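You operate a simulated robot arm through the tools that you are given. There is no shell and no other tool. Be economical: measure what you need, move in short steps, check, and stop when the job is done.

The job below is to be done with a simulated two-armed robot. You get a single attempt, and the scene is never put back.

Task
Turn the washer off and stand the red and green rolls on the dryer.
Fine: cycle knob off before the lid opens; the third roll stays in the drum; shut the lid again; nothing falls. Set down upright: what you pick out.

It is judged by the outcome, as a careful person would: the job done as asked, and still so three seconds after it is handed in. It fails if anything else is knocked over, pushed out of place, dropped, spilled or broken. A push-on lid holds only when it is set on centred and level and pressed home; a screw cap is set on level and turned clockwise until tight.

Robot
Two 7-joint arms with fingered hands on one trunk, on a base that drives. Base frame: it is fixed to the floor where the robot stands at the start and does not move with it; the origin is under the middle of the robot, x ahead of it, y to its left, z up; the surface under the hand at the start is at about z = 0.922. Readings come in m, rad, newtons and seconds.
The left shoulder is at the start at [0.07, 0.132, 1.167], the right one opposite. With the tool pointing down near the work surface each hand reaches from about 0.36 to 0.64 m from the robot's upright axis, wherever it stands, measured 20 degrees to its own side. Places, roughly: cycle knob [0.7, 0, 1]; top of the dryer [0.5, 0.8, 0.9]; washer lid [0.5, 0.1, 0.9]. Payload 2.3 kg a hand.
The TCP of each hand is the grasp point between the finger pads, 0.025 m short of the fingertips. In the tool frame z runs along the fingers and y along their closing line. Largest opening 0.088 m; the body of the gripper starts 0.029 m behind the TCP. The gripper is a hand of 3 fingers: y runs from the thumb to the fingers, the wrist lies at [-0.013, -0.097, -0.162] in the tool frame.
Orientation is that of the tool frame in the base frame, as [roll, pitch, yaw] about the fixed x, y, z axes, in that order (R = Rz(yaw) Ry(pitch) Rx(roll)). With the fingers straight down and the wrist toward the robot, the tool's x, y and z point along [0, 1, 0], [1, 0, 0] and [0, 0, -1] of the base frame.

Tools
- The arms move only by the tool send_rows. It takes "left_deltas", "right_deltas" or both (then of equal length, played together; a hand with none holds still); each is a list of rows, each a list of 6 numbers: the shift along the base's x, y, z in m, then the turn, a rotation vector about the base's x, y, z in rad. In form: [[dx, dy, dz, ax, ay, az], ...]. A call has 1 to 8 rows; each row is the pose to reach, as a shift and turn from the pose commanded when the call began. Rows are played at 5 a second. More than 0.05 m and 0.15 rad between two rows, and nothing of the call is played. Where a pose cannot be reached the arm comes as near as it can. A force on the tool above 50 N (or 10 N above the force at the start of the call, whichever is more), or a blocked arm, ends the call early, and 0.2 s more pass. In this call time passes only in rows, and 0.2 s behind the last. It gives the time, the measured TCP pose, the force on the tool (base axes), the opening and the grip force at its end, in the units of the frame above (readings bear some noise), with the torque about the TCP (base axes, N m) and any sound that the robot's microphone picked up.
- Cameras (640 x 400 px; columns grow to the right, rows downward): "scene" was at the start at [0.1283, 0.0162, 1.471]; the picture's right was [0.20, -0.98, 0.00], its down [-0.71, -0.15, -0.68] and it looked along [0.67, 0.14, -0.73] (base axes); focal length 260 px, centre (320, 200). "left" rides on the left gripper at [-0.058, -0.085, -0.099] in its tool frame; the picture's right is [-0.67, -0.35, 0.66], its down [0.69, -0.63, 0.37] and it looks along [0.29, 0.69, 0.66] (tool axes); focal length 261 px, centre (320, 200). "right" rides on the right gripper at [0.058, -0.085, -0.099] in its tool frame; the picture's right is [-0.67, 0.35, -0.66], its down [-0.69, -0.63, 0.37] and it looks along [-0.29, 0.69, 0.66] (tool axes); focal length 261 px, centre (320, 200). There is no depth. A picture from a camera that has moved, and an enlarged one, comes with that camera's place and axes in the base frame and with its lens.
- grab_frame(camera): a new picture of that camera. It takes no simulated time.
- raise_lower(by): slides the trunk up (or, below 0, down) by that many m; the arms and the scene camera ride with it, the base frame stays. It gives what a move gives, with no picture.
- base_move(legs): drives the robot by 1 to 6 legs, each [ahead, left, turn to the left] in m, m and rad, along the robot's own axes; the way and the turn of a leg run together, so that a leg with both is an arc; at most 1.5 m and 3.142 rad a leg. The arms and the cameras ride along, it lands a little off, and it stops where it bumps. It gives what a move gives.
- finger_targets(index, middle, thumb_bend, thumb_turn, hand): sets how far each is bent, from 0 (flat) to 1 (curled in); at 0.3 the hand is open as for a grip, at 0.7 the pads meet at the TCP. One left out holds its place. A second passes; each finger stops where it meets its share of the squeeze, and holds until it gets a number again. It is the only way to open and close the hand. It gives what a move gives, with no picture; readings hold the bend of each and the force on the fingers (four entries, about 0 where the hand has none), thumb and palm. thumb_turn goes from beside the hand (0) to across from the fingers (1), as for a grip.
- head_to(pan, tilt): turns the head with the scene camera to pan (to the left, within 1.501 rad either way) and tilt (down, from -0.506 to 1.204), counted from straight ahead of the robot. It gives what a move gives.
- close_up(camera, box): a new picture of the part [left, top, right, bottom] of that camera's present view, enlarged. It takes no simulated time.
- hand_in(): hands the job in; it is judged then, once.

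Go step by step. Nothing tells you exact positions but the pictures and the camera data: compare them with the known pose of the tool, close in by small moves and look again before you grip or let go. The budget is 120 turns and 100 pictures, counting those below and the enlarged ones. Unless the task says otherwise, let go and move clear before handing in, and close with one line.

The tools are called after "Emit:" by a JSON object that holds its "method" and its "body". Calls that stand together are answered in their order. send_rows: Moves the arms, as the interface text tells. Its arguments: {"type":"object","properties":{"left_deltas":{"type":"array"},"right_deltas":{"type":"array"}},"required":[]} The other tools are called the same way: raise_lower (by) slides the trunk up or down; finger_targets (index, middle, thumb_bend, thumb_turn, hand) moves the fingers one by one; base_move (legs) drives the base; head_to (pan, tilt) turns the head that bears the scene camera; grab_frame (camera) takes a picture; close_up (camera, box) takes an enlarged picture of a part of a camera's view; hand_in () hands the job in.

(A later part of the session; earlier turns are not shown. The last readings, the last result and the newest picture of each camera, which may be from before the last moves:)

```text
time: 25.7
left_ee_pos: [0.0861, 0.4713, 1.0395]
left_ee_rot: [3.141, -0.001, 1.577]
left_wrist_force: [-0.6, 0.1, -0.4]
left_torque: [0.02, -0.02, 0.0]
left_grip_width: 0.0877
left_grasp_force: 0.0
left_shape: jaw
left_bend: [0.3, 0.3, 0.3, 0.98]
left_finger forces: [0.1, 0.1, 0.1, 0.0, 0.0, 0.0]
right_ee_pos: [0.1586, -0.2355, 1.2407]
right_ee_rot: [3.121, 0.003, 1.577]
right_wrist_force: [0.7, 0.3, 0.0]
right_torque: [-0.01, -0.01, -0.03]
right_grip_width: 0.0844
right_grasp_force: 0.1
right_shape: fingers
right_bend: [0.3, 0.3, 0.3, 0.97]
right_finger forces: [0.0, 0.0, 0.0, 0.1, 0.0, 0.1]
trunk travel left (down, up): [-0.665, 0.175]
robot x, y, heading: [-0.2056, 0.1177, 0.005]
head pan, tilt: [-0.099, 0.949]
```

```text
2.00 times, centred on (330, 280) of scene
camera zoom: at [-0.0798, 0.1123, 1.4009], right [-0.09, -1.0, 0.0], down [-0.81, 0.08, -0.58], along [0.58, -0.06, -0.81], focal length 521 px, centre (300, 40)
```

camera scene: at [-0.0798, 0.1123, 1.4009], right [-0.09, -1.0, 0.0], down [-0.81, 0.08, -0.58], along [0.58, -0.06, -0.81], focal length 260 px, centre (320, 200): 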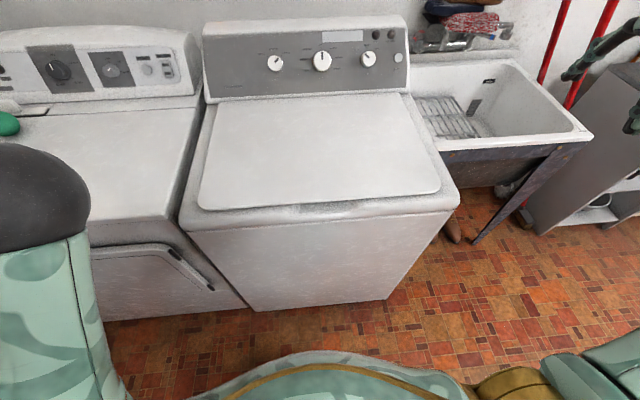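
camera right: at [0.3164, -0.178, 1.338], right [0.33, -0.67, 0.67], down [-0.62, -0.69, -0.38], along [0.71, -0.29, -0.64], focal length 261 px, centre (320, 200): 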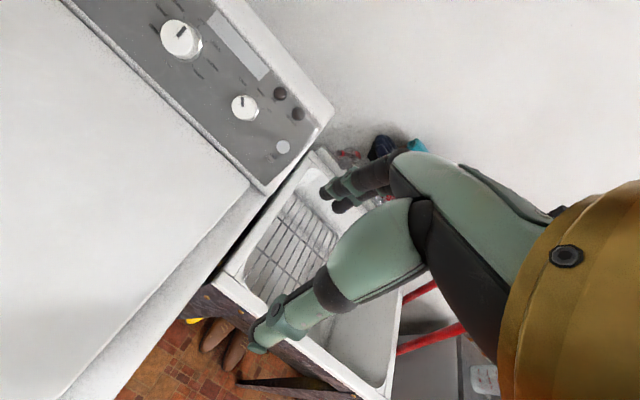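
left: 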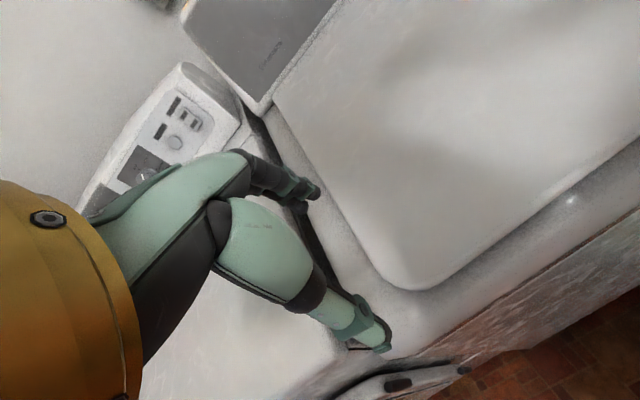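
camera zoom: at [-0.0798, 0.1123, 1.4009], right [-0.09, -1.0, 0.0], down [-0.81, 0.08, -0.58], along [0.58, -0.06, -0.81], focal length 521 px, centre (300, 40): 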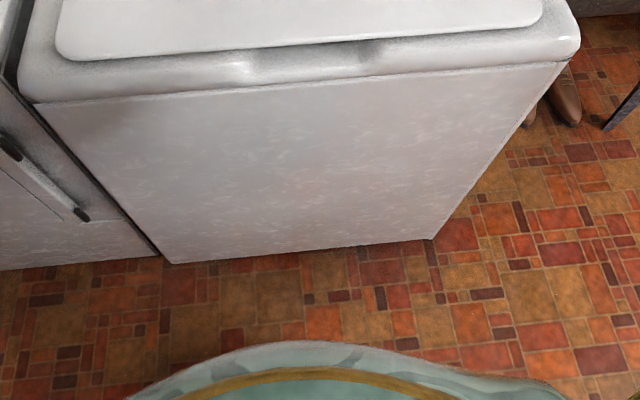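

Emit:
{"method": "close_up", "body": {"camera": "scene", "box": [250, 180, 410, 240]}}

```text
4.00 times, centred on (330, 210) of scene
camera zoom: at [-0.0798, 0.1123, 1.4009], right [-0.09, -1.0, 0.0], down [-0.81, 0.08, -0.58], along [0.58, -0.06, -0.81], focal length 1042 px, centre (280, 160)
```

zoom: 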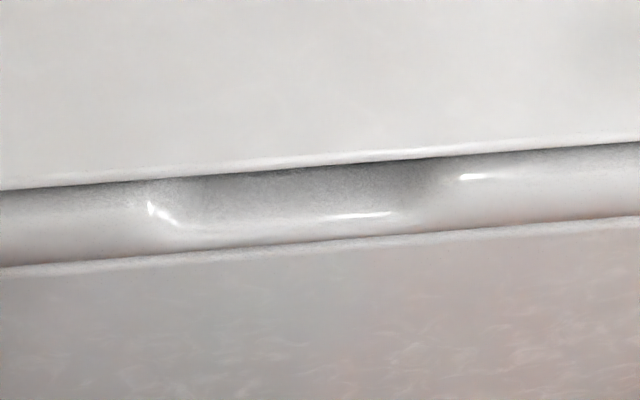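

There's a clear finger scoop in the deck below the lid's front lip, centred near y=0.066 and 16 cm wide, with the lip edge at about x=0.257, z≈0.925. I plan to slip the right thumb under the lip with the fingers on top. First I back off a little more and bring the right hand in front of the washer.

Emit:
{"method": "base_move", "body": {"legs": [[-0.1, 0, 0]]}}

Emit:
{"method": "send_rows", "body": {"right_deltas": [[0, 0.03, -0.03, 0, 0, 0], [0.01, 0.07, -0.06, 0, -0.1, 0], [0.02, 0.11, -0.09, 0, -0.2, 0], [0.03, 0.15, -0.12, 0, -0.3, 0], [0.03, 0.19, -0.15, 0, -0.4, 0], [0.03, 0.23, -0.18, 0, -0.5, 0], [0.03, 0.265, -0.21, 0, -0.6, 0], [0.03, 0.3, -0.24, 0, -0.7, 0]]}}

Emit:
{"method": "grab_frame", "body": {"camera": "right"}}

Emit:
{"method": "grab_frame", "body": {"camera": "scene"}}

```text
time: 26.9
left_ee_pos: [-0.0115, 0.4698, 1.0392]
left_ee_rot: [-3.14, -0.003, 1.577]
left_wrist_force: [0.8, 0.1, 0.4]
left_torque: [0.01, 0.01, -0.01]
left_grip_width: 0.0875
left_grasp_force: 0.0
left_shape: jaw
left_bend: [0.3, 0.3, 0.3, 0.98]
left_finger forces: [0.0, 0.0, 0.0, 0.0, 0.1, 0.0]
right_ee_pos: [0.0612, -0.235, 1.2394]
right_ee_rot: [3.122, 0.005, 1.576]
right_wrist_force: [-0.8, 0.1, -0.5]
right_torque: [0.01, 0.0, 0.0]
right_grip_width: 0.0844
right_grasp_force: 0.1
right_shape: fingers
right_bend: [0.3, 0.3, 0.3, 0.97]
right_finger forces: [0.0, 0.0, 0.0, 0.1, 0.0, 0.0]
trunk travel left (down, up): [-0.665, 0.175]
robot x, y, heading: [-0.3008, 0.1202, 0.004]
head pan, tilt: [-0.099, 0.949]
```

```text
refused: row 2 steps farther than a row can; nothing moved
```

```text
67 pictures are left
camera right: at [-0.0245, -0.1775, 1.3373], right [0.34, -0.67, 0.66], down [-0.62, -0.69, -0.38], along [0.71, -0.28, -0.65], focal length 261 px, centre (320, 200)
```

right: 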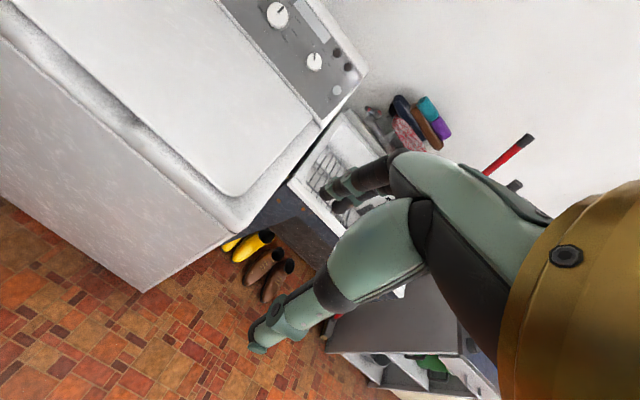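

```text
66 pictures are left
camera scene: at [-0.1749, 0.1117, 1.4006], right [-0.09, -1.0, 0.0], down [-0.81, 0.08, -0.58], along [0.58, -0.06, -0.81], focal length 260 px, centre (320, 200)
```

scene: 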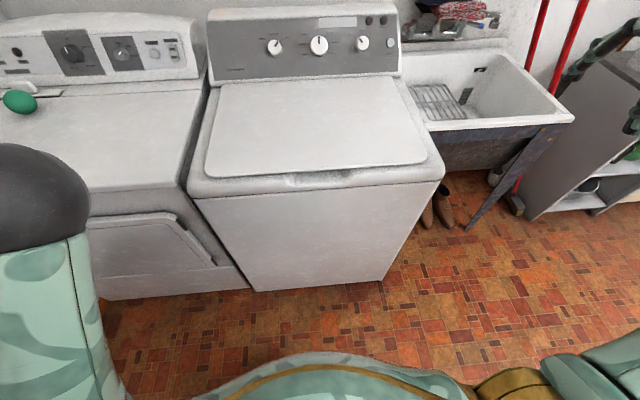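

The steps were too long; I'll redo that move in smaller rows.

Emit:
{"method": "send_rows", "body": {"right_deltas": [[0, 0.035, -0.03, 0, -0.1, 0], [0, 0.07, -0.06, 0, -0.2, 0], [0, 0.105, -0.09, 0, -0.3, 0], [0, 0.14, -0.12, 0, -0.4, 0], [0, 0.175, -0.15, 0, -0.5, 0], [0, 0.21, -0.18, 0, -0.6, 0], [0, 0.245, -0.21, 0, -0.7, 0], [0, 0.28, -0.24, 0, -0.8, 0]]}}

Emit:
{"method": "grab_frame", "body": {"camera": "right"}}

```text
time: 28.7
left_ee_pos: [-0.0137, 0.4727, 1.0383]
left_ee_rot: [3.141, 0.002, 1.575]
left_wrist_force: [-0.8, 0.5, -0.7]
left_torque: [-0.05, 0.04, 0.01]
left_grip_width: 0.0877
left_grasp_force: 0.0
left_shape: jaw
left_bend: [0.3, 0.3, 0.3, 0.98]
left_finger forces: [0.0, 0.0, 0.1, 0.0, 0.0, 0.0]
right_ee_pos: [0.0753, 0.0614, 0.9913]
right_ee_rot: [2.327, 0.009, 1.574]
right_wrist_force: [0.1, 0.7, -0.6]
right_torque: [-0.03, -0.03, 0.0]
right_grip_width: 0.0847
right_grasp_force: 0.2
right_shape: fingers
right_bend: [0.3, 0.3, 0.3, 0.98]
right_finger forces: [0.0, 0.0, 0.1, 0.0, 0.1, 0.1]
right hand out of reach, approached as far as the arm can: row 5, 6, 7, 8
trunk travel left (down, up): [-0.665, 0.175]
robot x, y, heading: [-0.3007, 0.1208, 0.006]
head pan, tilt: [-0.099, 0.949]
```

```text
65 pictures are left
camera right: at [-0.0564, 0.1181, 0.9982], right [-0.24, -0.66, 0.71], down [-0.16, -0.69, -0.7], along [0.96, -0.28, 0.05], focal length 261 px, centre (320, 200)
```

right: 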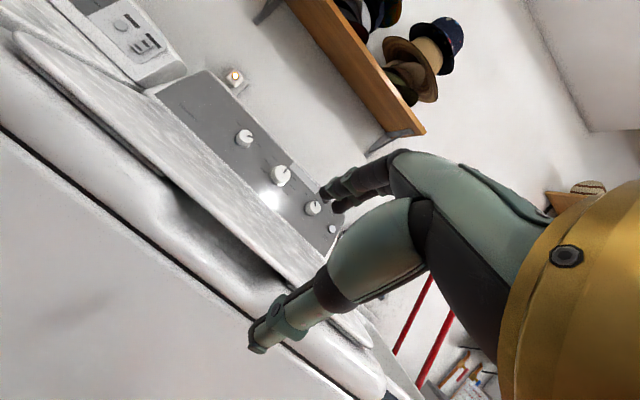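

Emit:
{"method": "close_up", "body": {"camera": "right", "box": [100, 140, 320, 310]}}

```text
2.35 times, centred on (210, 225) of right
camera zoom: at [-0.0564, 0.1181, 0.9982], right [-0.24, -0.66, 0.71], down [-0.16, -0.69, -0.7], along [0.96, -0.28, 0.05], focal length 613 px, centre (579, 141)
```

zoom: 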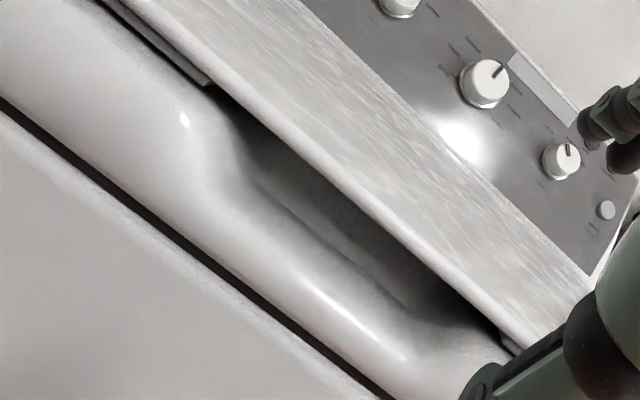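

This view is excellent: the lip is about 1.4 cm thick (z 0.911–0.925) over a roughly 3 cm deep scoop spanning y −0.02…0.16. I'll pitch the hand nearly level, half-bend the thumb, and come up just in front of the lip.

Emit:
{"method": "finger_targets", "body": {"hand": "right", "thumb_bend": 0.5}}

Emit:
{"method": "send_rows", "body": {"right_deltas": [[0.02, 0.002, 0, 0, -0.12, 0], [0.04, 0.004, -0.01, 0, -0.24, 0], [0.06, 0.006, -0.03, 0, -0.36, 0], [0.08, 0.008, -0.05, 0, -0.48, 0], [0.1, 0.009, -0.07, 0, -0.59, 0]]}}

Emit:
{"method": "grab_frame", "body": {"camera": "right"}}

Emit:
{"method": "grab_frame", "body": {"camera": "scene"}}

```text
time: 29.7
left_ee_pos: [-0.0109, 0.4691, 1.0393]
left_ee_rot: [3.139, 0.001, 1.575]
left_wrist_force: [-0.8, 0.6, -0.3]
left_torque: [0.05, -0.02, -0.01]
left_grip_width: 0.0873
left_grasp_force: 0.1
left_shape: jaw
left_bend: [0.3, 0.3, 0.3, 0.98]
left_finger forces: [0.0, 0.0, 0.0, 0.0, 0.0, 0.1]
right_ee_pos: [0.0743, 0.0599, 0.9916]
right_ee_rot: [2.329, 0.004, 1.575]
right_wrist_force: [0.4, 0.2, -0.5]
right_torque: [-0.03, 0.02, -0.01]
right_grip_width: 0.0636
right_grasp_force: 0.2
right_shape: fingers
right_bend: [0.3, 0.3, 0.5, 0.98]
right_finger forces: [0.1, 0.0, 0.0, 0.0, 0.0, 0.1]
trunk travel left (down, up): [-0.665, 0.175]
robot x, y, heading: [-0.3018, 0.1202, 0.005]
head pan, tilt: [-0.099, 0.949]
```

```text
time: 30.9
left_ee_pos: [-0.0118, 0.4707, 1.0384]
left_ee_rot: [3.14, 0.0, 1.575]
left_wrist_force: [-0.7, 0.0, 0.7]
left_torque: [0.01, 0.02, 0.03]
left_grip_width: 0.0881
left_grasp_force: 0.1
left_shape: jaw
left_bend: [0.3, 0.3, 0.3, 0.98]
left_finger forces: [0.0, 0.0, 0.1, 0.0, 0.0, 0.1]
right_ee_pos: [0.1817, 0.0705, 0.9189]
right_ee_rot: [1.731, 0.007, 1.569]
right_wrist_force: [-0.4, 0.0, -0.6]
right_torque: [0.02, -0.01, 0.03]
right_grip_width: 0.0638
right_grasp_force: 0.1
right_shape: fingers
right_bend: [0.3, 0.3, 0.5, 0.98]
right_finger forces: [0.0, 0.0, 0.0, 0.1, 0.0, 0.0]
right hand out of reach, approached as far as the arm can: row 3, 4, 5
trunk travel left (down, up): [-0.665, 0.175]
robot x, y, heading: [-0.3022, 0.1199, 0.006]
head pan, tilt: [-0.099, 0.949]
```

```text
63 pictures are left
camera right: at [0.0691, 0.1274, 0.8514], right [-0.59, -0.67, 0.45], down [0.26, -0.69, -0.68], along [0.76, -0.28, 0.58], focal length 261 px, centre (320, 200)
```

right: 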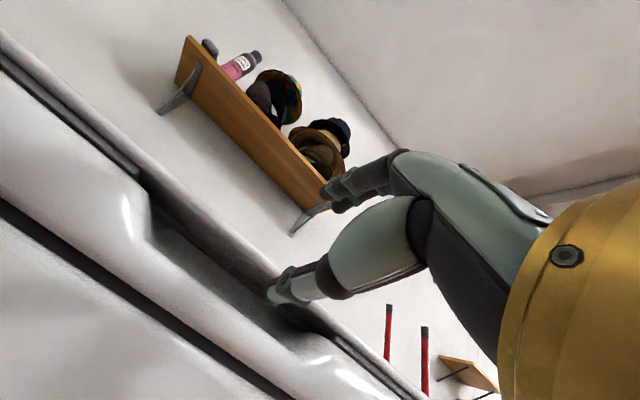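

```text
62 pictures are left
camera scene: at [-0.1774, 0.112, 1.4009], right [-0.09, -1.0, 0.0], down [-0.81, 0.08, -0.58], along [0.58, -0.06, -0.81], focal length 260 px, centre (320, 200)
```

scene: 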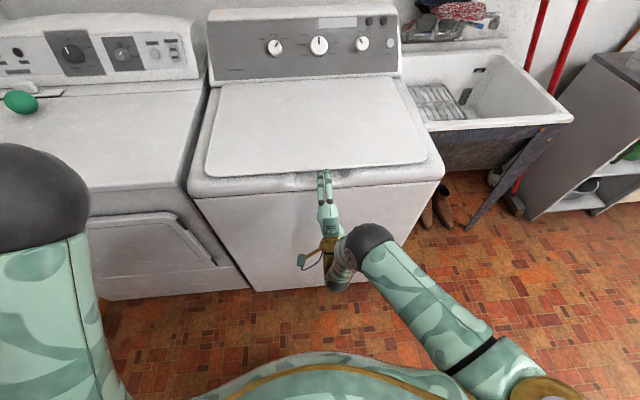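

The thumb is level with the scoop's mouth. I'll raise it 5 mm and slide it in beneath the lip.

Emit:
{"method": "send_rows", "body": {"right_deltas": [[0.02, 0, 0.005, 0, 0, 0], [0.035, 0, 0.005, 0, 0, 0], [0.05, 0, 0.005, 0, 0, 0], [0.06, 0, 0.005, 0, 0, 0], [0.07, 0, 0.005, 0, 0, 0]]}}

Emit:
{"method": "grab_frame", "body": {"camera": "right"}}

Emit:
{"method": "close_up", "body": {"camera": "scene", "box": [270, 130, 390, 205]}}

```text
time: 32.1
left_ee_pos: [-0.013, 0.4705, 1.0403]
left_ee_rot: [3.14, 0.0, 1.577]
left_wrist_force: [-1.5, 0.7, -0.5]
left_torque: [0.01, 0.01, 0.01]
left_grip_width: 0.0877
left_grasp_force: 0.0
left_shape: jaw
left_bend: [0.3, 0.3, 0.3, 0.98]
left_finger forces: [0.0, 0.0, 0.0, 0.0, 0.1, 0.0]
right_ee_pos: [0.2506, 0.0695, 0.9258]
right_ee_rot: [1.731, 0.006, 1.569]
right_wrist_force: [0.8, -0.5, 0.0]
right_torque: [-0.01, 0.02, -0.02]
right_grip_width: 0.0637
right_grasp_force: 0.1
right_shape: fingers
right_bend: [0.3, 0.3, 0.5, 0.98]
right_finger forces: [0.0, 0.0, 0.0, 0.1, 0.0, 0.1]
trunk travel left (down, up): [-0.665, 0.175]
robot x, y, heading: [-0.3032, 0.1179, 0.006]
head pan, tilt: [-0.099, 0.949]
```

```text
61 pictures are left
camera right: at [0.1391, 0.127, 0.8567], right [-0.59, -0.67, 0.45], down [0.26, -0.69, -0.68], along [0.76, -0.28, 0.58], focal length 261 px, centre (320, 200)
```

right: 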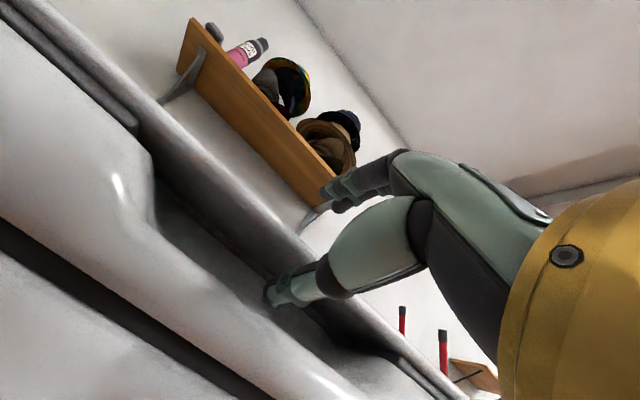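

```text
5.33 times, centred on (330, 168) of scene
camera zoom: at [-0.1776, 0.1119, 1.4009], right [-0.09, -1.0, 0.0], down [-0.81, 0.08, -0.58], along [0.58, -0.06, -0.81], focal length 1389 px, centre (267, 373)
```

zoom: 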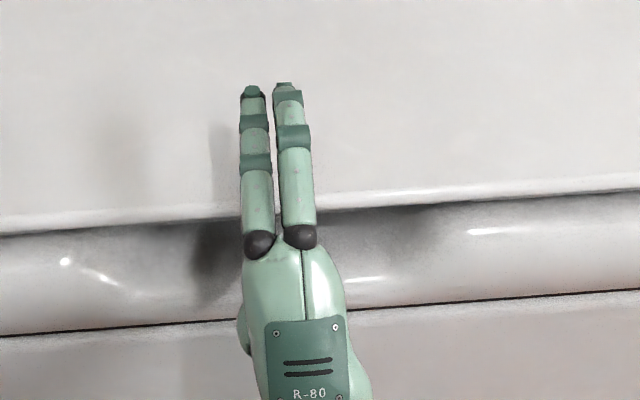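

The thumb is in the scoop and the fingers are over the lid with no contact force. Now I pinch the lip.

Emit:
{"method": "finger_targets", "body": {"hand": "right", "index": 0.68, "middle": 0.68, "thumb_bend": 0.68}}

Emit:
{"method": "grab_frame", "body": {"camera": "right"}}

```text
time: 33.1
left_ee_pos: [-0.0124, 0.4704, 1.0408]
left_ee_rot: [3.139, -0.001, 1.577]
left_wrist_force: [-0.5, -0.1, -0.4]
left_torque: [0.03, 0.0, 0.03]
left_grip_width: 0.0879
left_grasp_force: 0.1
left_shape: jaw
left_bend: [0.3, 0.3, 0.3, 0.98]
left_finger forces: [0.1, 0.1, 0.0, 0.0, 0.1, 0.0]
right_ee_pos: [0.251, 0.0694, 0.9247]
right_ee_rot: [1.729, 0.006, 1.569]
right_wrist_force: [-1.1, 0.6, -2.7]
right_torque: [-0.02, 0.11, 0.04]
right_grip_width: 0.0067
right_grasp_force: 1.0
right_shape: fingers
right_bend: [0.68, 0.68, 0.65, 0.98]
right_finger forces: [0.1, 0.1, 0.0, 0.1, 2.5, 0.0]
trunk travel left (down, up): [-0.665, 0.175]
robot x, y, heading: [-0.3001, 0.1181, 0.003]
head pan, tilt: [-0.099, 0.949]
```

```text
59 pictures are left
camera right: at [0.1393, 0.1269, 0.8565], right [-0.59, -0.67, 0.45], down [0.26, -0.69, -0.68], along [0.76, -0.28, 0.58], focal length 261 px, centre (320, 200)
```

right: 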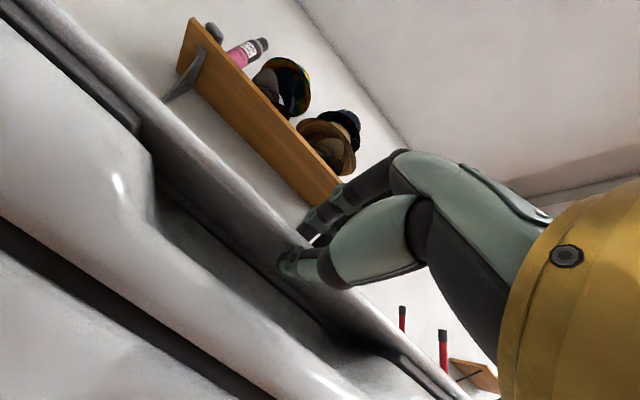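

The thumb bears on the lip's underside; fingers are just above. I'll close the fingers further and lift a little along the lid's arc (hinge near x=0.67).

Emit:
{"method": "finger_targets", "body": {"hand": "right", "index": 0.85, "middle": 0.85, "thumb_bend": 0.68}}

Emit:
{"method": "send_rows", "body": {"right_deltas": [[0.0005, 0, 0.021, 0, 0.05, 0], [0.002, 0, 0.042, 0, 0.1, 0], [0.0047, 0, 0.063, 0, 0.15, 0]]}}

Emit:
{"method": "grab_frame", "body": {"camera": "right"}}

Emit:
{"method": "grab_frame", "body": {"camera": "scene"}}

```text
time: 34.1
left_ee_pos: [-0.0128, 0.4711, 1.0396]
left_ee_rot: [3.139, -0.001, 1.577]
left_wrist_force: [0.4, 0.0, -0.1]
left_torque: [0.0, 0.01, 0.01]
left_grip_width: 0.0875
left_grasp_force: 0.1
left_shape: jaw
left_bend: [0.3, 0.3, 0.3, 0.98]
left_finger forces: [0.0, 0.0, 0.0, 0.0, 0.1, 0.0]
right_ee_pos: [0.25, 0.0684, 0.9269]
right_ee_rot: [1.727, 0.006, 1.566]
right_wrist_force: [11.2, -0.6, 18.9]
right_torque: [-0.09, -0.31, 0.01]
right_grip_width: 0.0049
right_grasp_force: 13.9
right_shape: fingers
right_bend: [0.78, 0.77, 0.62, 0.97]
right_finger forces: [11.0, 12.7, 0.1, 0.0, 4.0, 0.0]
trunk travel left (down, up): [-0.665, 0.175]
robot x, y, heading: [-0.3003, 0.1164, 0.008]
head pan, tilt: [-0.099, 0.949]
```

```text
time: 34.9
left_ee_pos: [-0.0126, 0.4699, 1.0394]
left_ee_rot: [3.139, -0.001, 1.577]
left_wrist_force: [-0.1, 0.8, 0.3]
left_torque: [-0.01, 0.03, -0.01]
left_grip_width: 0.0878
left_grasp_force: 0.0
left_shape: jaw
left_bend: [0.3, 0.3, 0.3, 0.98]
left_finger forces: [0.0, 0.0, 0.0, 0.0, 0.0, 0.0]
right_ee_pos: [0.256, 0.0698, 0.9879]
right_ee_rot: [1.884, 0.007, 1.563]
right_wrist_force: [1.1, -1.2, 0.4]
right_torque: [0.02, -0.01, 0.01]
right_grip_width: 0.0074
right_grasp_force: 8.5
right_shape: fingers
right_bend: [0.8, 0.8, 0.58, 0.97]
right_finger forces: [8.3, 0.0, 0.1, 0.1, 8.7, 0.1]
trunk travel left (down, up): [-0.665, 0.175]
robot x, y, heading: [-0.3008, 0.1192, 0.006]
head pan, tilt: [-0.099, 0.949]
```

```text
58 pictures are left
camera right: at [0.1349, 0.1271, 0.9372], right [-0.52, -0.67, 0.54], down [0.15, -0.69, -0.71], along [0.84, -0.28, 0.46], focal length 261 px, centre (320, 200)
```

right: 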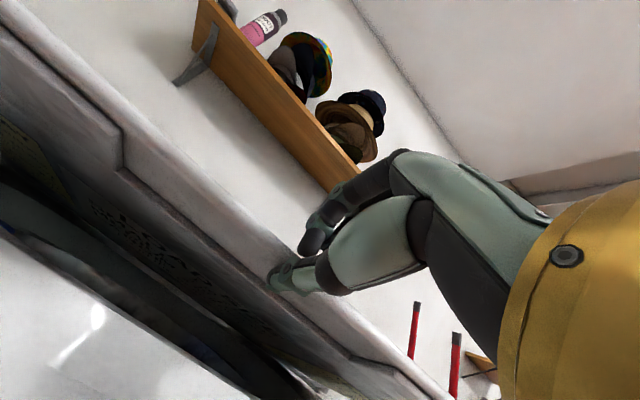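

```text
57 pictures are left
camera scene: at [-0.1769, 0.1117, 1.4007], right [-0.09, -1.0, 0.0], down [-0.81, 0.08, -0.58], along [0.58, -0.06, -0.81], focal length 260 px, centre (320, 200)
```

scene: 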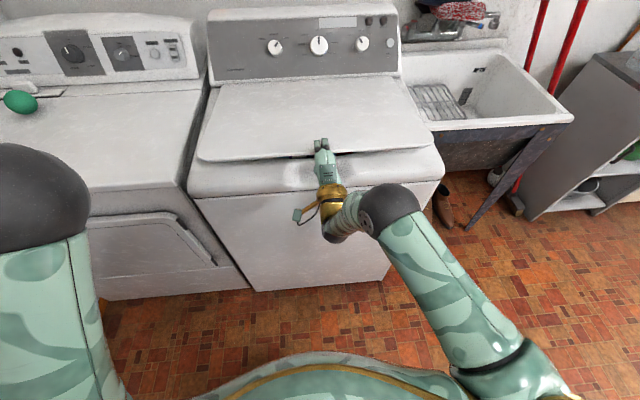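

The lid lifts easily and little force is needed. I'll continue along the arc.

Emit:
{"method": "send_rows", "body": {"right_deltas": [[0.0084, 0, 0.0411, 0, 0.1, 0], [0.0208, 0, 0.0812, 0, 0.2, 0], [0.0371, 0, 0.1199, 0, 0.3, 0], [0.0572, 0, 0.1567, 0, 0.4, 0], [0.0809, 0, 0.1914, 0, 0.5, 0]]}}

Emit:
{"method": "grab_frame", "body": {"camera": "scene"}}

Emit:
{"method": "grab_frame", "body": {"camera": "right"}}

```text
time: 36.1
left_ee_pos: [-0.0122, 0.4726, 1.039]
left_ee_rot: [3.14, 0.0, 1.575]
left_wrist_force: [0.3, -0.1, 0.0]
left_torque: [0.04, -0.02, -0.01]
left_grip_width: 0.0878
left_grasp_force: 0.1
left_shape: jaw
left_bend: [0.3, 0.3, 0.3, 0.98]
left_finger forces: [0.1, 0.1, 0.1, 0.1, 0.1, 0.0]
right_ee_pos: [0.3326, 0.0678, 1.1704]
right_ee_rot: [2.353, 0.009, 1.565]
right_wrist_force: [-0.4, 5.1, -0.6]
right_torque: [0.07, 0.02, -0.01]
right_grip_width: 0.0078
right_grasp_force: 8.7
right_shape: fingers
right_bend: [0.8, 0.8, 0.58, 0.96]
right_finger forces: [8.4, 0.1, 0.0, 0.0, 8.8, 0.0]
right hand out of reach, approached as far as the arm can: row 5
trunk travel left (down, up): [-0.665, 0.175]
robot x, y, heading: [-0.2989, 0.1203, 0.007]
head pan, tilt: [-0.099, 0.949]
```

```text
56 pictures are left
camera scene: at [-0.1774, 0.1122, 1.4009], right [-0.09, -1.0, 0.0], down [-0.81, 0.08, -0.58], along [0.58, -0.06, -0.81], focal length 260 px, centre (320, 200)
```

scene: 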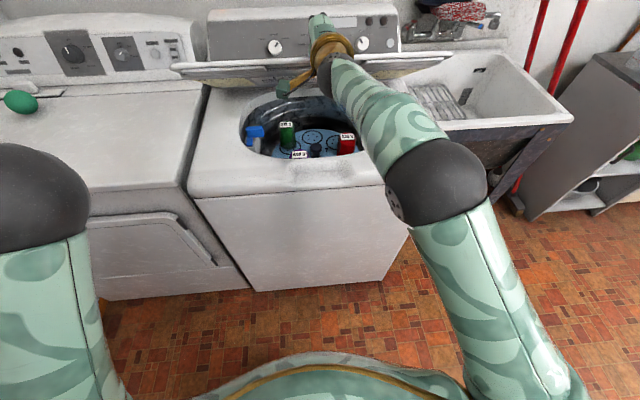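

```text
55 pictures are left
camera right: at [0.2022, 0.1269, 1.1806], right [-0.23, -0.66, 0.72], down [-0.19, -0.69, -0.7], along [0.96, -0.29, 0.03], focal length 261 px, centre (320, 200)
```

right: 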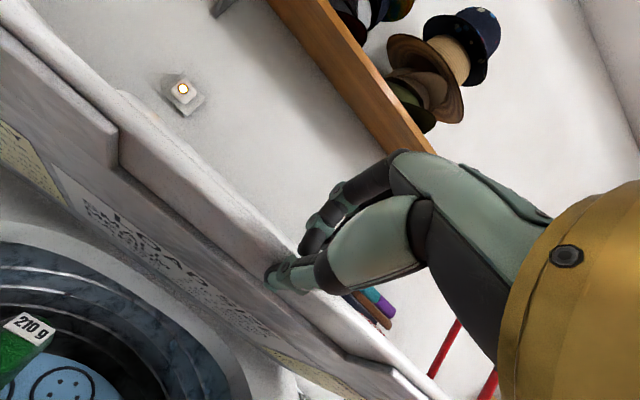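

The lid is open about 37° and I can see labelled rolls in the drum. The wrist carries almost no load, so the hinge may hold itself. I'll test by opening the fingers and easing the thumb down slightly.

Emit:
{"method": "finger_targets", "body": {"hand": "right", "index": 0.4, "middle": 0.4, "thumb_bend": 0.45}}

Emit:
{"method": "grab_frame", "body": {"camera": "right"}}

```text
time: 37.1
left_ee_pos: [-0.012, 0.4701, 1.0394]
left_ee_rot: [3.141, 0.001, 1.576]
left_wrist_force: [0.0, 0.4, -0.3]
left_torque: [-0.01, -0.01, 0.0]
left_grip_width: 0.0872
left_grasp_force: 0.0
left_shape: jaw
left_bend: [0.3, 0.3, 0.3, 0.98]
left_finger forces: [0.0, 0.1, 0.1, 0.0, 0.0, 0.0]
right_ee_pos: [0.3325, 0.066, 1.1687]
right_ee_rot: [2.354, 0.011, 1.558]
right_wrist_force: [0.3, 0.8, -0.1]
right_torque: [0.02, 0.0, 0.03]
right_grip_width: 0.0576
right_grasp_force: 0.0
right_shape: fingers
right_bend: [0.4, 0.4, 0.45, 0.97]
right_finger forces: [0.0, 0.0, 0.0, 0.0, 0.1, 0.0]
trunk travel left (down, up): [-0.665, 0.175]
robot x, y, heading: [-0.3004, 0.1227, 0.004]
head pan, tilt: [-0.099, 0.949]
```

```text
54 pictures are left
camera right: at [0.2025, 0.1262, 1.1794], right [-0.23, -0.66, 0.72], down [-0.19, -0.69, -0.7], along [0.95, -0.3, 0.03], focal length 261 px, centre (320, 200)
```

right: 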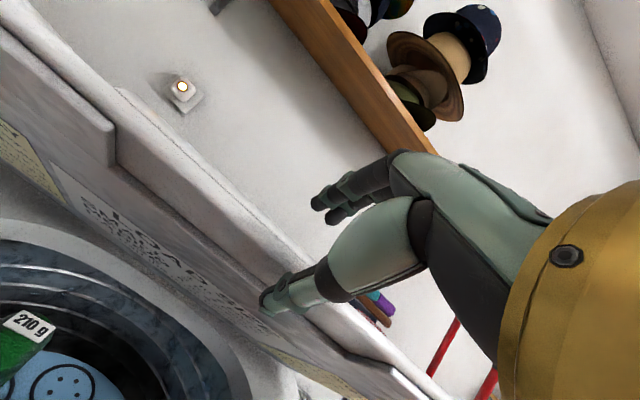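

With no contact, the lid stays where it is: the hinge holds. I'll withdraw the hand, level it below the lid's underside, and then drive forward gently so the fingertips push the lid up toward vertical.

Emit:
{"method": "send_rows", "body": {"right_deltas": [[-0.03, 0, 0.03, 0, 0, 0], [-0.06, 0, 0.05, 0, 0, 0], [-0.09, 0, 0.03, 0, -0.12, 0], [-0.1, 0, 0.0, 0, -0.24, 0], [-0.1, 0, -0.03, 0, -0.36, 0], [-0.09, 0, -0.05, 0, -0.48, 0], [-0.07, 0, -0.05, 0, -0.6, 0]]}}

Emit:
{"method": "finger_targets", "body": {"hand": "right", "index": 0.7, "middle": 0.7, "thumb_bend": 0.65}}

Emit:
{"method": "grab_frame", "body": {"camera": "scene"}}

Emit:
{"method": "close_up", "body": {"camera": "scene", "box": [210, 80, 390, 200]}}

```text
time: 38.7
left_ee_pos: [-0.0113, 0.4716, 1.04]
left_ee_rot: [3.142, -0.002, 1.576]
left_wrist_force: [0.0, -0.4, 0.0]
left_torque: [-0.04, -0.05, 0.02]
left_grip_width: 0.0879
left_grasp_force: 0.1
left_shape: jaw
left_bend: [0.3, 0.3, 0.3, 0.98]
left_finger forces: [0.1, 0.0, 0.1, 0.1, 0.1, 0.0]
right_ee_pos: [0.2616, 0.0669, 1.1186]
right_ee_rot: [1.781, 0.005, 1.569]
right_wrist_force: [-0.4, -0.2, -0.1]
right_torque: [-0.03, 0.01, -0.03]
right_grip_width: 0.0578
right_grasp_force: 0.1
right_shape: fingers
right_bend: [0.4, 0.4, 0.45, 0.97]
right_finger forces: [0.0, 0.0, 0.0, 0.0, 0.0, 0.1]
trunk travel left (down, up): [-0.665, 0.175]
robot x, y, heading: [-0.2995, 0.1181, 0.007]
head pan, tilt: [-0.099, 0.949]
```

```text
time: 39.7
left_ee_pos: [-0.0114, 0.4697, 1.0391]
left_ee_rot: [3.14, 0.0, 1.576]
left_wrist_force: [-1.3, 0.0, 0.1]
left_torque: [0.03, 0.0, 0.03]
left_grip_width: 0.0877
left_grasp_force: 0.0
left_shape: jaw
left_bend: [0.3, 0.3, 0.3, 0.98]
left_finger forces: [0.0, 0.0, 0.0, 0.0, 0.1, 0.0]
right_ee_pos: [0.2603, 0.0678, 1.1187]
right_ee_rot: [1.781, 0.006, 1.567]
right_wrist_force: [-0.1, -0.1, 0.5]
right_torque: [-0.02, 0.0, 0.03]
right_grip_width: 0.004
right_grasp_force: 0.1
right_shape: fingers
right_bend: [0.7, 0.7, 0.65, 0.97]
right_finger forces: [0.0, 0.0, 0.0, 0.1, 0.0, 0.1]
trunk travel left (down, up): [-0.665, 0.175]
robot x, y, heading: [-0.2995, 0.1207, 0.004]
head pan, tilt: [-0.099, 0.949]
```

```text
53 pictures are left
camera scene: at [-0.1777, 0.112, 1.4009], right [-0.09, -1.0, 0.0], down [-0.81, 0.08, -0.58], along [0.58, -0.06, -0.81], focal length 260 px, centre (320, 200)
```

scene: 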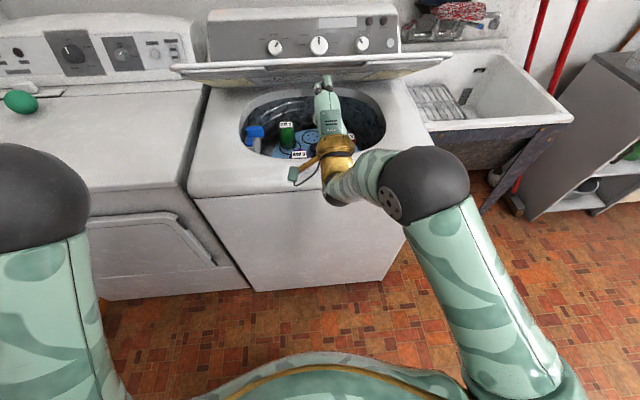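

```text
3.33 times, centred on (300, 140) of scene
camera zoom: at [-0.1777, 0.112, 1.4009], right [-0.09, -1.0, 0.0], down [-0.81, 0.08, -0.58], along [0.58, -0.06, -0.81], focal length 868 px, centre (387, 400)
```

zoom: 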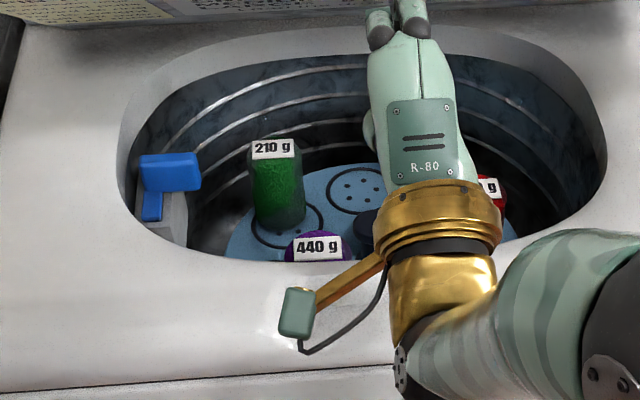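

The lid holds. Inside, the green (210 g), purple (440 g) and red rolls stand upright. I'll drive forward in stages to push the lid up.

Emit:
{"method": "base_move", "body": {"legs": [[0.2, 0, 0]]}}

Emit:
{"method": "grab_frame", "body": {"camera": "scene"}}

```text
time: 41.3
left_ee_pos: [0.1861, 0.4718, 1.0399]
left_ee_rot: [3.139, 0.0, 1.578]
left_wrist_force: [-0.3, -0.1, 0.2]
left_torque: [0.01, 0.03, 0.0]
left_grip_width: 0.0876
left_grasp_force: 0.1
left_shape: jaw
left_bend: [0.3, 0.3, 0.3, 0.98]
left_finger forces: [0.0, 0.0, 0.0, 0.0, 0.0, 0.0]
right_ee_pos: [0.4607, 0.0685, 1.1198]
right_ee_rot: [1.777, 0.006, 1.568]
right_wrist_force: [0.0, 0.5, -0.5]
right_torque: [0.0, 0.01, 0.01]
right_grip_width: 0.0042
right_grasp_force: 0.1
right_shape: fingers
right_bend: [0.7, 0.7, 0.65, 0.97]
right_finger forces: [0.1, 0.1, 0.0, 0.0, 0.1, 0.1]
trunk travel left (down, up): [-0.665, 0.175]
robot x, y, heading: [-0.0981, 0.1198, 0.007]
head pan, tilt: [-0.099, 0.949]
```

```text
51 pictures are left
camera scene: at [0.0211, 0.1129, 1.4011], right [-0.09, -1.0, 0.0], down [-0.81, 0.08, -0.58], along [0.58, -0.06, -0.81], focal length 260 px, centre (320, 200)
```

scene: 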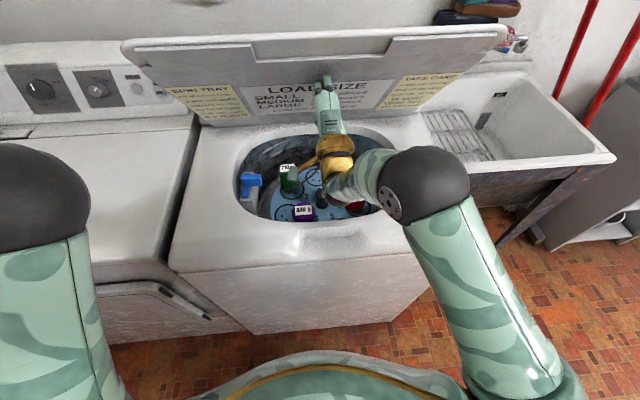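

It works smoothly. The lid carries instruction labels ("SPIN TRAY", "LOAD SIZE", "TAKE CARE"); I'll read them and push on.

Emit:
{"method": "close_up", "body": {"camera": "scene", "box": [150, 60, 290, 130]}}

Emit:
{"method": "close_up", "body": {"camera": "scene", "box": [350, 60, 480, 125]}}

Emit:
{"method": "base_move", "body": {"legs": [[0.12, 0, 0]]}}

Emit:
{"method": "grab_frame", "body": {"camera": "scene"}}

```text
4.57 times, centred on (220, 95) of scene
camera zoom: at [0.0211, 0.1129, 1.4011], right [-0.09, -1.0, 0.0], down [-0.81, 0.08, -0.58], along [0.58, -0.06, -0.81], focal length 1191 px, centre (777, 680)
```

zoom: 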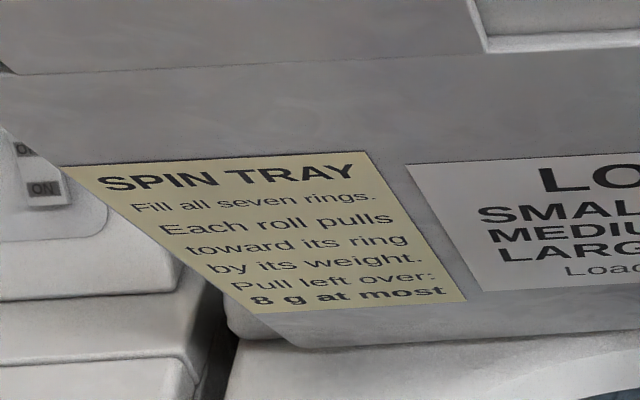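

```text
4.92 times, centred on (415, 92) of scene
camera zoom: at [0.0211, 0.1129, 1.4011], right [-0.09, -1.0, 0.0], down [-0.81, 0.08, -0.58], along [0.58, -0.06, -0.81], focal length 1282 px, centre (-148, 729)
```

zoom: 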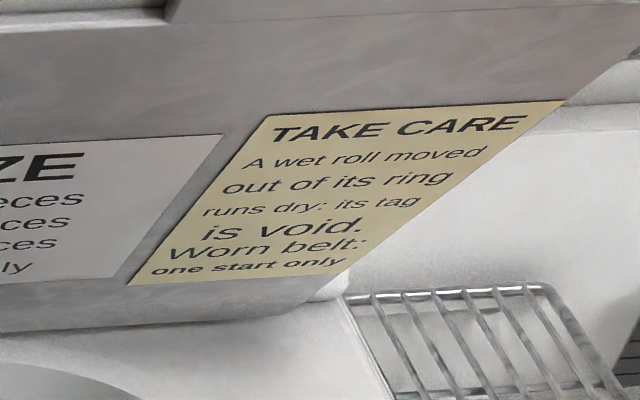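

```text
time: 42.5
left_ee_pos: [0.307, 0.4721, 1.0398]
left_ee_rot: [3.137, 0.001, 1.577]
left_wrist_force: [0.0, 0.0, -0.9]
left_torque: [0.01, -0.02, 0.03]
left_grip_width: 0.0877
left_grasp_force: 0.0
left_shape: jaw
left_bend: [0.3, 0.3, 0.3, 0.98]
left_finger forces: [0.1, 0.0, 0.0, 0.0, 0.1, 0.0]
right_ee_pos: [0.5801, 0.0698, 1.1206]
right_ee_rot: [1.78, 0.006, 1.569]
right_wrist_force: [-0.2, 0.1, -0.9]
right_torque: [-0.02, -0.04, 0.0]
right_grip_width: 0.0039
right_grasp_force: 0.0
right_shape: fingers
right_bend: [0.7, 0.7, 0.65, 0.97]
right_finger forces: [0.0, 0.0, 0.0, 0.1, 0.1, 0.1]
trunk travel left (down, up): [-0.665, 0.175]
robot x, y, heading: [0.0231, 0.1145, 0.006]
head pan, tilt: [-0.099, 0.949]
```

```text
48 pictures are left
camera scene: at [0.1408, 0.1137, 1.4011], right [-0.09, -1.0, 0.0], down [-0.81, 0.08, -0.58], along [0.58, -0.05, -0.81], focal length 260 px, centre (320, 200)
```

scene: 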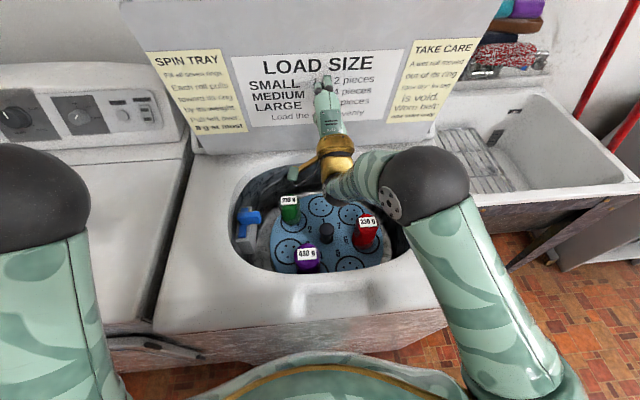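

The lid is at about 75° now. I'll push a bit more with the arm, then withdraw the right hand and study the drum.

Emit:
{"method": "send_rows", "body": {"right_deltas": [[0.02, 0, 0.01, 0, 0, 0], [0.04, 0, 0.02, 0, 0, 0], [0.055, 0, 0.025, 0, 0, 0]]}}

Emit:
{"method": "send_rows", "body": {"right_deltas": [[-0.04, -0.02, 0.01, 0, 0.1, 0], [-0.08, -0.04, 0.02, 0, 0.2, 0], [-0.12, -0.06, 0.03, 0, 0.3, 0], [-0.16, -0.08, 0.04, 0, 0.4, 0], [-0.19, -0.11, 0.05, 0, 0.5, 0], [-0.21, -0.14, 0.06, 0, 0.6, 0], [-0.22, -0.18, 0.07, 0, 0.7, 0], [-0.23, -0.22, 0.08, 0, 0.8, 0]]}}

Emit:
{"method": "head_to", "body": {"pan": -0.1, "tilt": 1.05}}

Emit:
{"method": "grab_frame", "body": {"camera": "scene"}}

Emit:
{"method": "close_up", "body": {"camera": "scene", "box": [220, 130, 420, 255]}}

```text
time: 43.5
left_ee_pos: [0.288, 0.4725, 1.0448]
left_ee_rot: [3.122, 0.0, 1.578]
left_wrist_force: [0.1, -0.4, -0.1]
left_torque: [0.0, 0.0, 0.01]
left_grip_width: 0.0876
left_grasp_force: 0.1
left_shape: jaw
left_bend: [0.3, 0.3, 0.3, 0.98]
left_finger forces: [0.0, 0.0, 0.1, 0.0, 0.0, 0.0]
right_ee_pos: [0.613, 0.071, 1.1549]
right_ee_rot: [1.768, 0.007, 1.575]
right_wrist_force: [-43.3, 0.8, -1.1]
right_torque: [0.03, 0.73, 0.02]
right_grip_width: 0.0077
right_grasp_force: 22.7
right_shape: fingers
right_bend: [0.72, 0.73, 0.55, 0.97]
right_finger forces: [15.3, 12.6, 0.0, 0.1, 16.2, 0.1]
trunk travel left (down, up): [-0.665, 0.175]
robot x, y, heading: [0.0191, 0.1194, 0.002]
head pan, tilt: [-0.099, 0.949]
stopped in row 3 (right hand): the force on the tool passed its limit at 54 N (the readings are from after the stop); the commanded pose is now the measured one
```

```text
time: 45.2
left_ee_pos: [0.3066, 0.4703, 1.0397]
left_ee_rot: [3.139, -0.001, 1.577]
left_wrist_force: [-0.5, -0.8, 0.8]
left_torque: [0.04, 0.0, -0.01]
left_grip_width: 0.0877
left_grasp_force: 0.1
left_shape: jaw
left_bend: [0.3, 0.3, 0.3, 0.98]
left_finger forces: [0.1, 0.1, 0.0, 0.0, 0.0, 0.1]
right_ee_pos: [0.4043, -0.1522, 1.2229]
right_ee_rot: [2.584, 0.0, 1.576]
right_wrist_force: [0.4, 0.5, 0.6]
right_torque: [0.02, -0.02, 0.03]
right_grip_width: 0.0037
right_grasp_force: 0.1
right_shape: fingers
right_bend: [0.7, 0.7, 0.65, 0.97]
right_finger forces: [0.0, 0.0, 0.0, 0.0, 0.0, 0.0]
trunk travel left (down, up): [-0.665, 0.175]
robot x, y, heading: [0.021, 0.1221, 0.007]
head pan, tilt: [-0.099, 0.949]
```

```text
time: 45.9
left_ee_pos: [0.3063, 0.4723, 1.0399]
left_ee_rot: [3.14, -0.001, 1.576]
left_wrist_force: [0.0, -1.1, 0.1]
left_torque: [0.03, -0.02, 0.0]
left_grip_width: 0.0877
left_grasp_force: 0.1
left_shape: jaw
left_bend: [0.3, 0.3, 0.3, 0.98]
left_finger forces: [0.1, 0.0, 0.0, 0.1, 0.0, 0.0]
right_ee_pos: [0.4058, -0.1504, 1.2226]
right_ee_rot: [2.583, 0.005, 1.575]
right_wrist_force: [-0.4, 0.2, 0.1]
right_torque: [-0.03, -0.02, 0.0]
right_grip_width: 0.0038
right_grasp_force: 0.0
right_shape: fingers
right_bend: [0.7, 0.7, 0.65, 0.97]
right_finger forces: [0.0, 0.0, 0.1, 0.1, 0.1, 0.0]
trunk travel left (down, up): [-0.665, 0.175]
robot x, y, heading: [0.0197, 0.1166, 0.002]
head pan, tilt: [-0.099, 1.051]
```

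```text
47 pictures are left
camera scene: at [0.1355, 0.1139, 1.3939], right [-0.09, -1.0, 0.0], down [-0.86, 0.08, -0.5], along [0.49, -0.05, -0.87], focal length 260 px, centre (320, 200)
```

scene: 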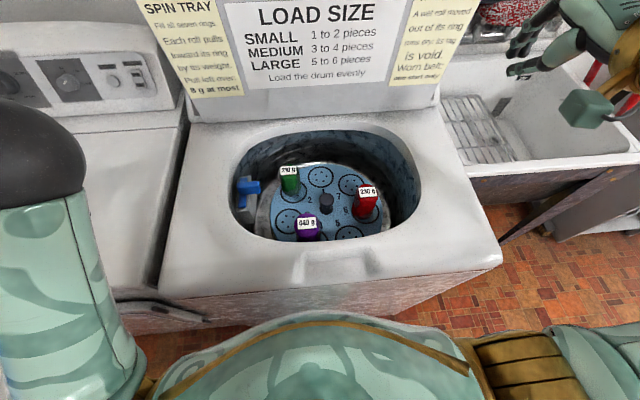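

```text
3.20 times, centred on (320, 192) of scene
camera zoom: at [0.1355, 0.1139, 1.3939], right [-0.09, -1.0, 0.0], down [-0.86, 0.08, -0.5], along [0.49, -0.05, -0.87], focal length 834 px, centre (320, 224)
```

zoom: 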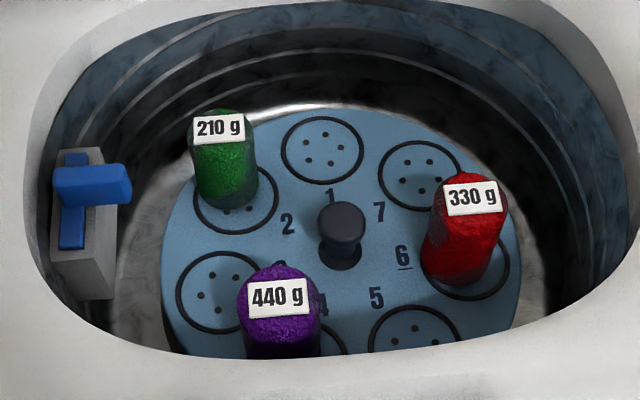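

The lid reached its stop and stays open. The rolls stand on a seven-ring tray: green (ring 2) near [0.549, 0.153], top z≈0.845; red (ring 6) near [0.463, −0.05]; purple (to stay) near [0.39, 0.117]. I'll bring the left hand over the green roll.

Emit:
{"method": "send_rows", "body": {"left_deltas": [[0.024, -0.04, 0.01, 0, 0, 0], [0.048, -0.08, 0.02, 0, 0, 0], [0.072, -0.12, 0.02, 0, 0, 0], [0.096, -0.16, 0.02, 0, 0, 0], [0.12, -0.2, 0.02, 0, 0, 0], [0.144, -0.24, 0.02, 0, 0, 0], [0.168, -0.28, 0.02, 0, 0, 0], [0.19, -0.318, 0.02, 0, 0, 0]]}}

Emit:
{"method": "grab_frame", "body": {"camera": "left"}}

Emit:
{"method": "grab_frame", "body": {"camera": "scene"}}

```text
time: 47.7
left_ee_pos: [0.4925, 0.2048, 1.0583]
left_ee_rot: [3.127, 0.023, 1.571]
left_wrist_force: [-0.5, -0.2, 0.0]
left_torque: [0.01, 0.01, 0.02]
left_grip_width: 0.0879
left_grasp_force: 0.1
left_shape: jaw
left_bend: [0.3, 0.3, 0.3, 0.98]
left_finger forces: [0.0, 0.0, 0.0, 0.0, 0.0, 0.0]
left hand out of reach, approached as far as the arm can: row 4, 7, 8
right_ee_pos: [0.406, -0.1491, 1.2222]
right_ee_rot: [2.585, 0.004, 1.577]
right_wrist_force: [-0.5, -1.3, 0.0]
right_torque: [-0.01, 0.01, -0.02]
right_grip_width: 0.0039
right_grasp_force: 0.1
right_shape: fingers
right_bend: [0.7, 0.7, 0.65, 0.97]
right_finger forces: [0.0, 0.0, 0.1, 0.0, 0.0, 0.0]
trunk travel left (down, up): [-0.665, 0.175]
robot x, y, heading: [0.0226, 0.1177, 0.007]
head pan, tilt: [-0.099, 1.051]
```

```text
45 pictures are left
camera left: at [0.407, 0.1486, 1.1568], right [-0.34, -0.69, -0.64], down [-0.62, 0.68, -0.39], along [0.7, 0.27, -0.66], focal length 261 px, centre (320, 200)
```

left: 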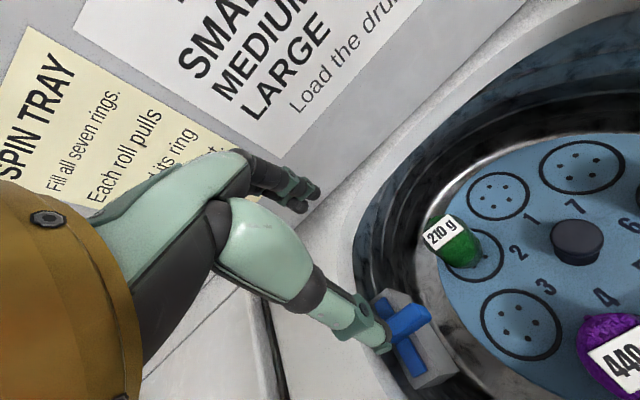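

```text
44 pictures are left
camera scene: at [0.1359, 0.1147, 1.3938], right [-0.09, -1.0, 0.0], down [-0.86, 0.08, -0.5], along [0.49, -0.05, -0.87], focal length 260 px, centre (320, 200)
```

scene: 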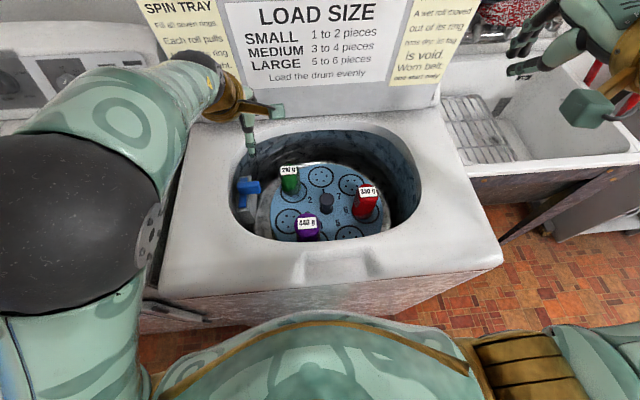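

The left arm is folded too tightly here, so I'll shift the base 15 cm right, where the left hand's natural reach covers the green roll (confirmed at about [0.551, 0.156]).

Emit:
{"method": "base_move", "body": {"legs": [[0, -0.16, 0]]}}

Emit:
{"method": "grab_frame", "body": {"camera": "left"}}

```text
time: 49.1
left_ee_pos: [0.4918, 0.0488, 1.054]
left_ee_rot: [3.138, 0.024, 1.575]
left_wrist_force: [0.4, 0.2, 0.3]
left_torque: [-0.03, 0.0, -0.01]
left_grip_width: 0.0877
left_grasp_force: 0.1
left_shape: jaw
left_bend: [0.3, 0.3, 0.3, 0.98]
left_finger forces: [0.1, 0.0, 0.1, 0.0, 0.0, 0.0]
right_ee_pos: [0.4057, -0.3058, 1.2236]
right_ee_rot: [2.585, 0.005, 1.575]
right_wrist_force: [0.7, 0.8, -0.1]
right_torque: [-0.02, 0.0, 0.02]
right_grip_width: 0.0036
right_grasp_force: 0.0
right_shape: fingers
right_bend: [0.7, 0.7, 0.65, 0.97]
right_finger forces: [0.1, 0.0, 0.0, 0.0, 0.0, 0.0]
trunk travel left (down, up): [-0.665, 0.175]
robot x, y, heading: [0.0196, -0.0362, 0.003]
head pan, tilt: [-0.099, 1.051]
```

```text
43 pictures are left
camera left: at [0.4081, -0.0077, 1.1539], right [-0.34, -0.69, -0.64], down [-0.63, 0.67, -0.39], along [0.7, 0.27, -0.67], focal length 261 px, centre (320, 200)
```

left: 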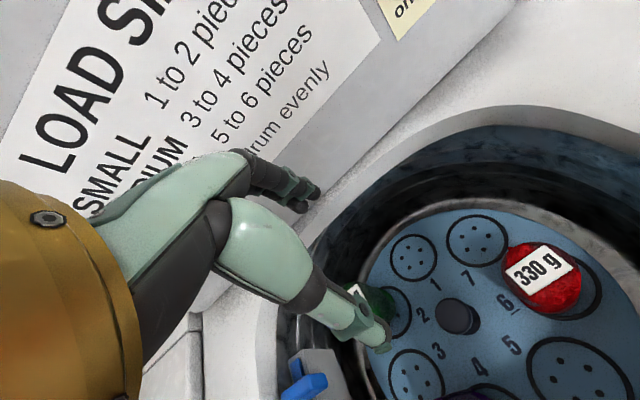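

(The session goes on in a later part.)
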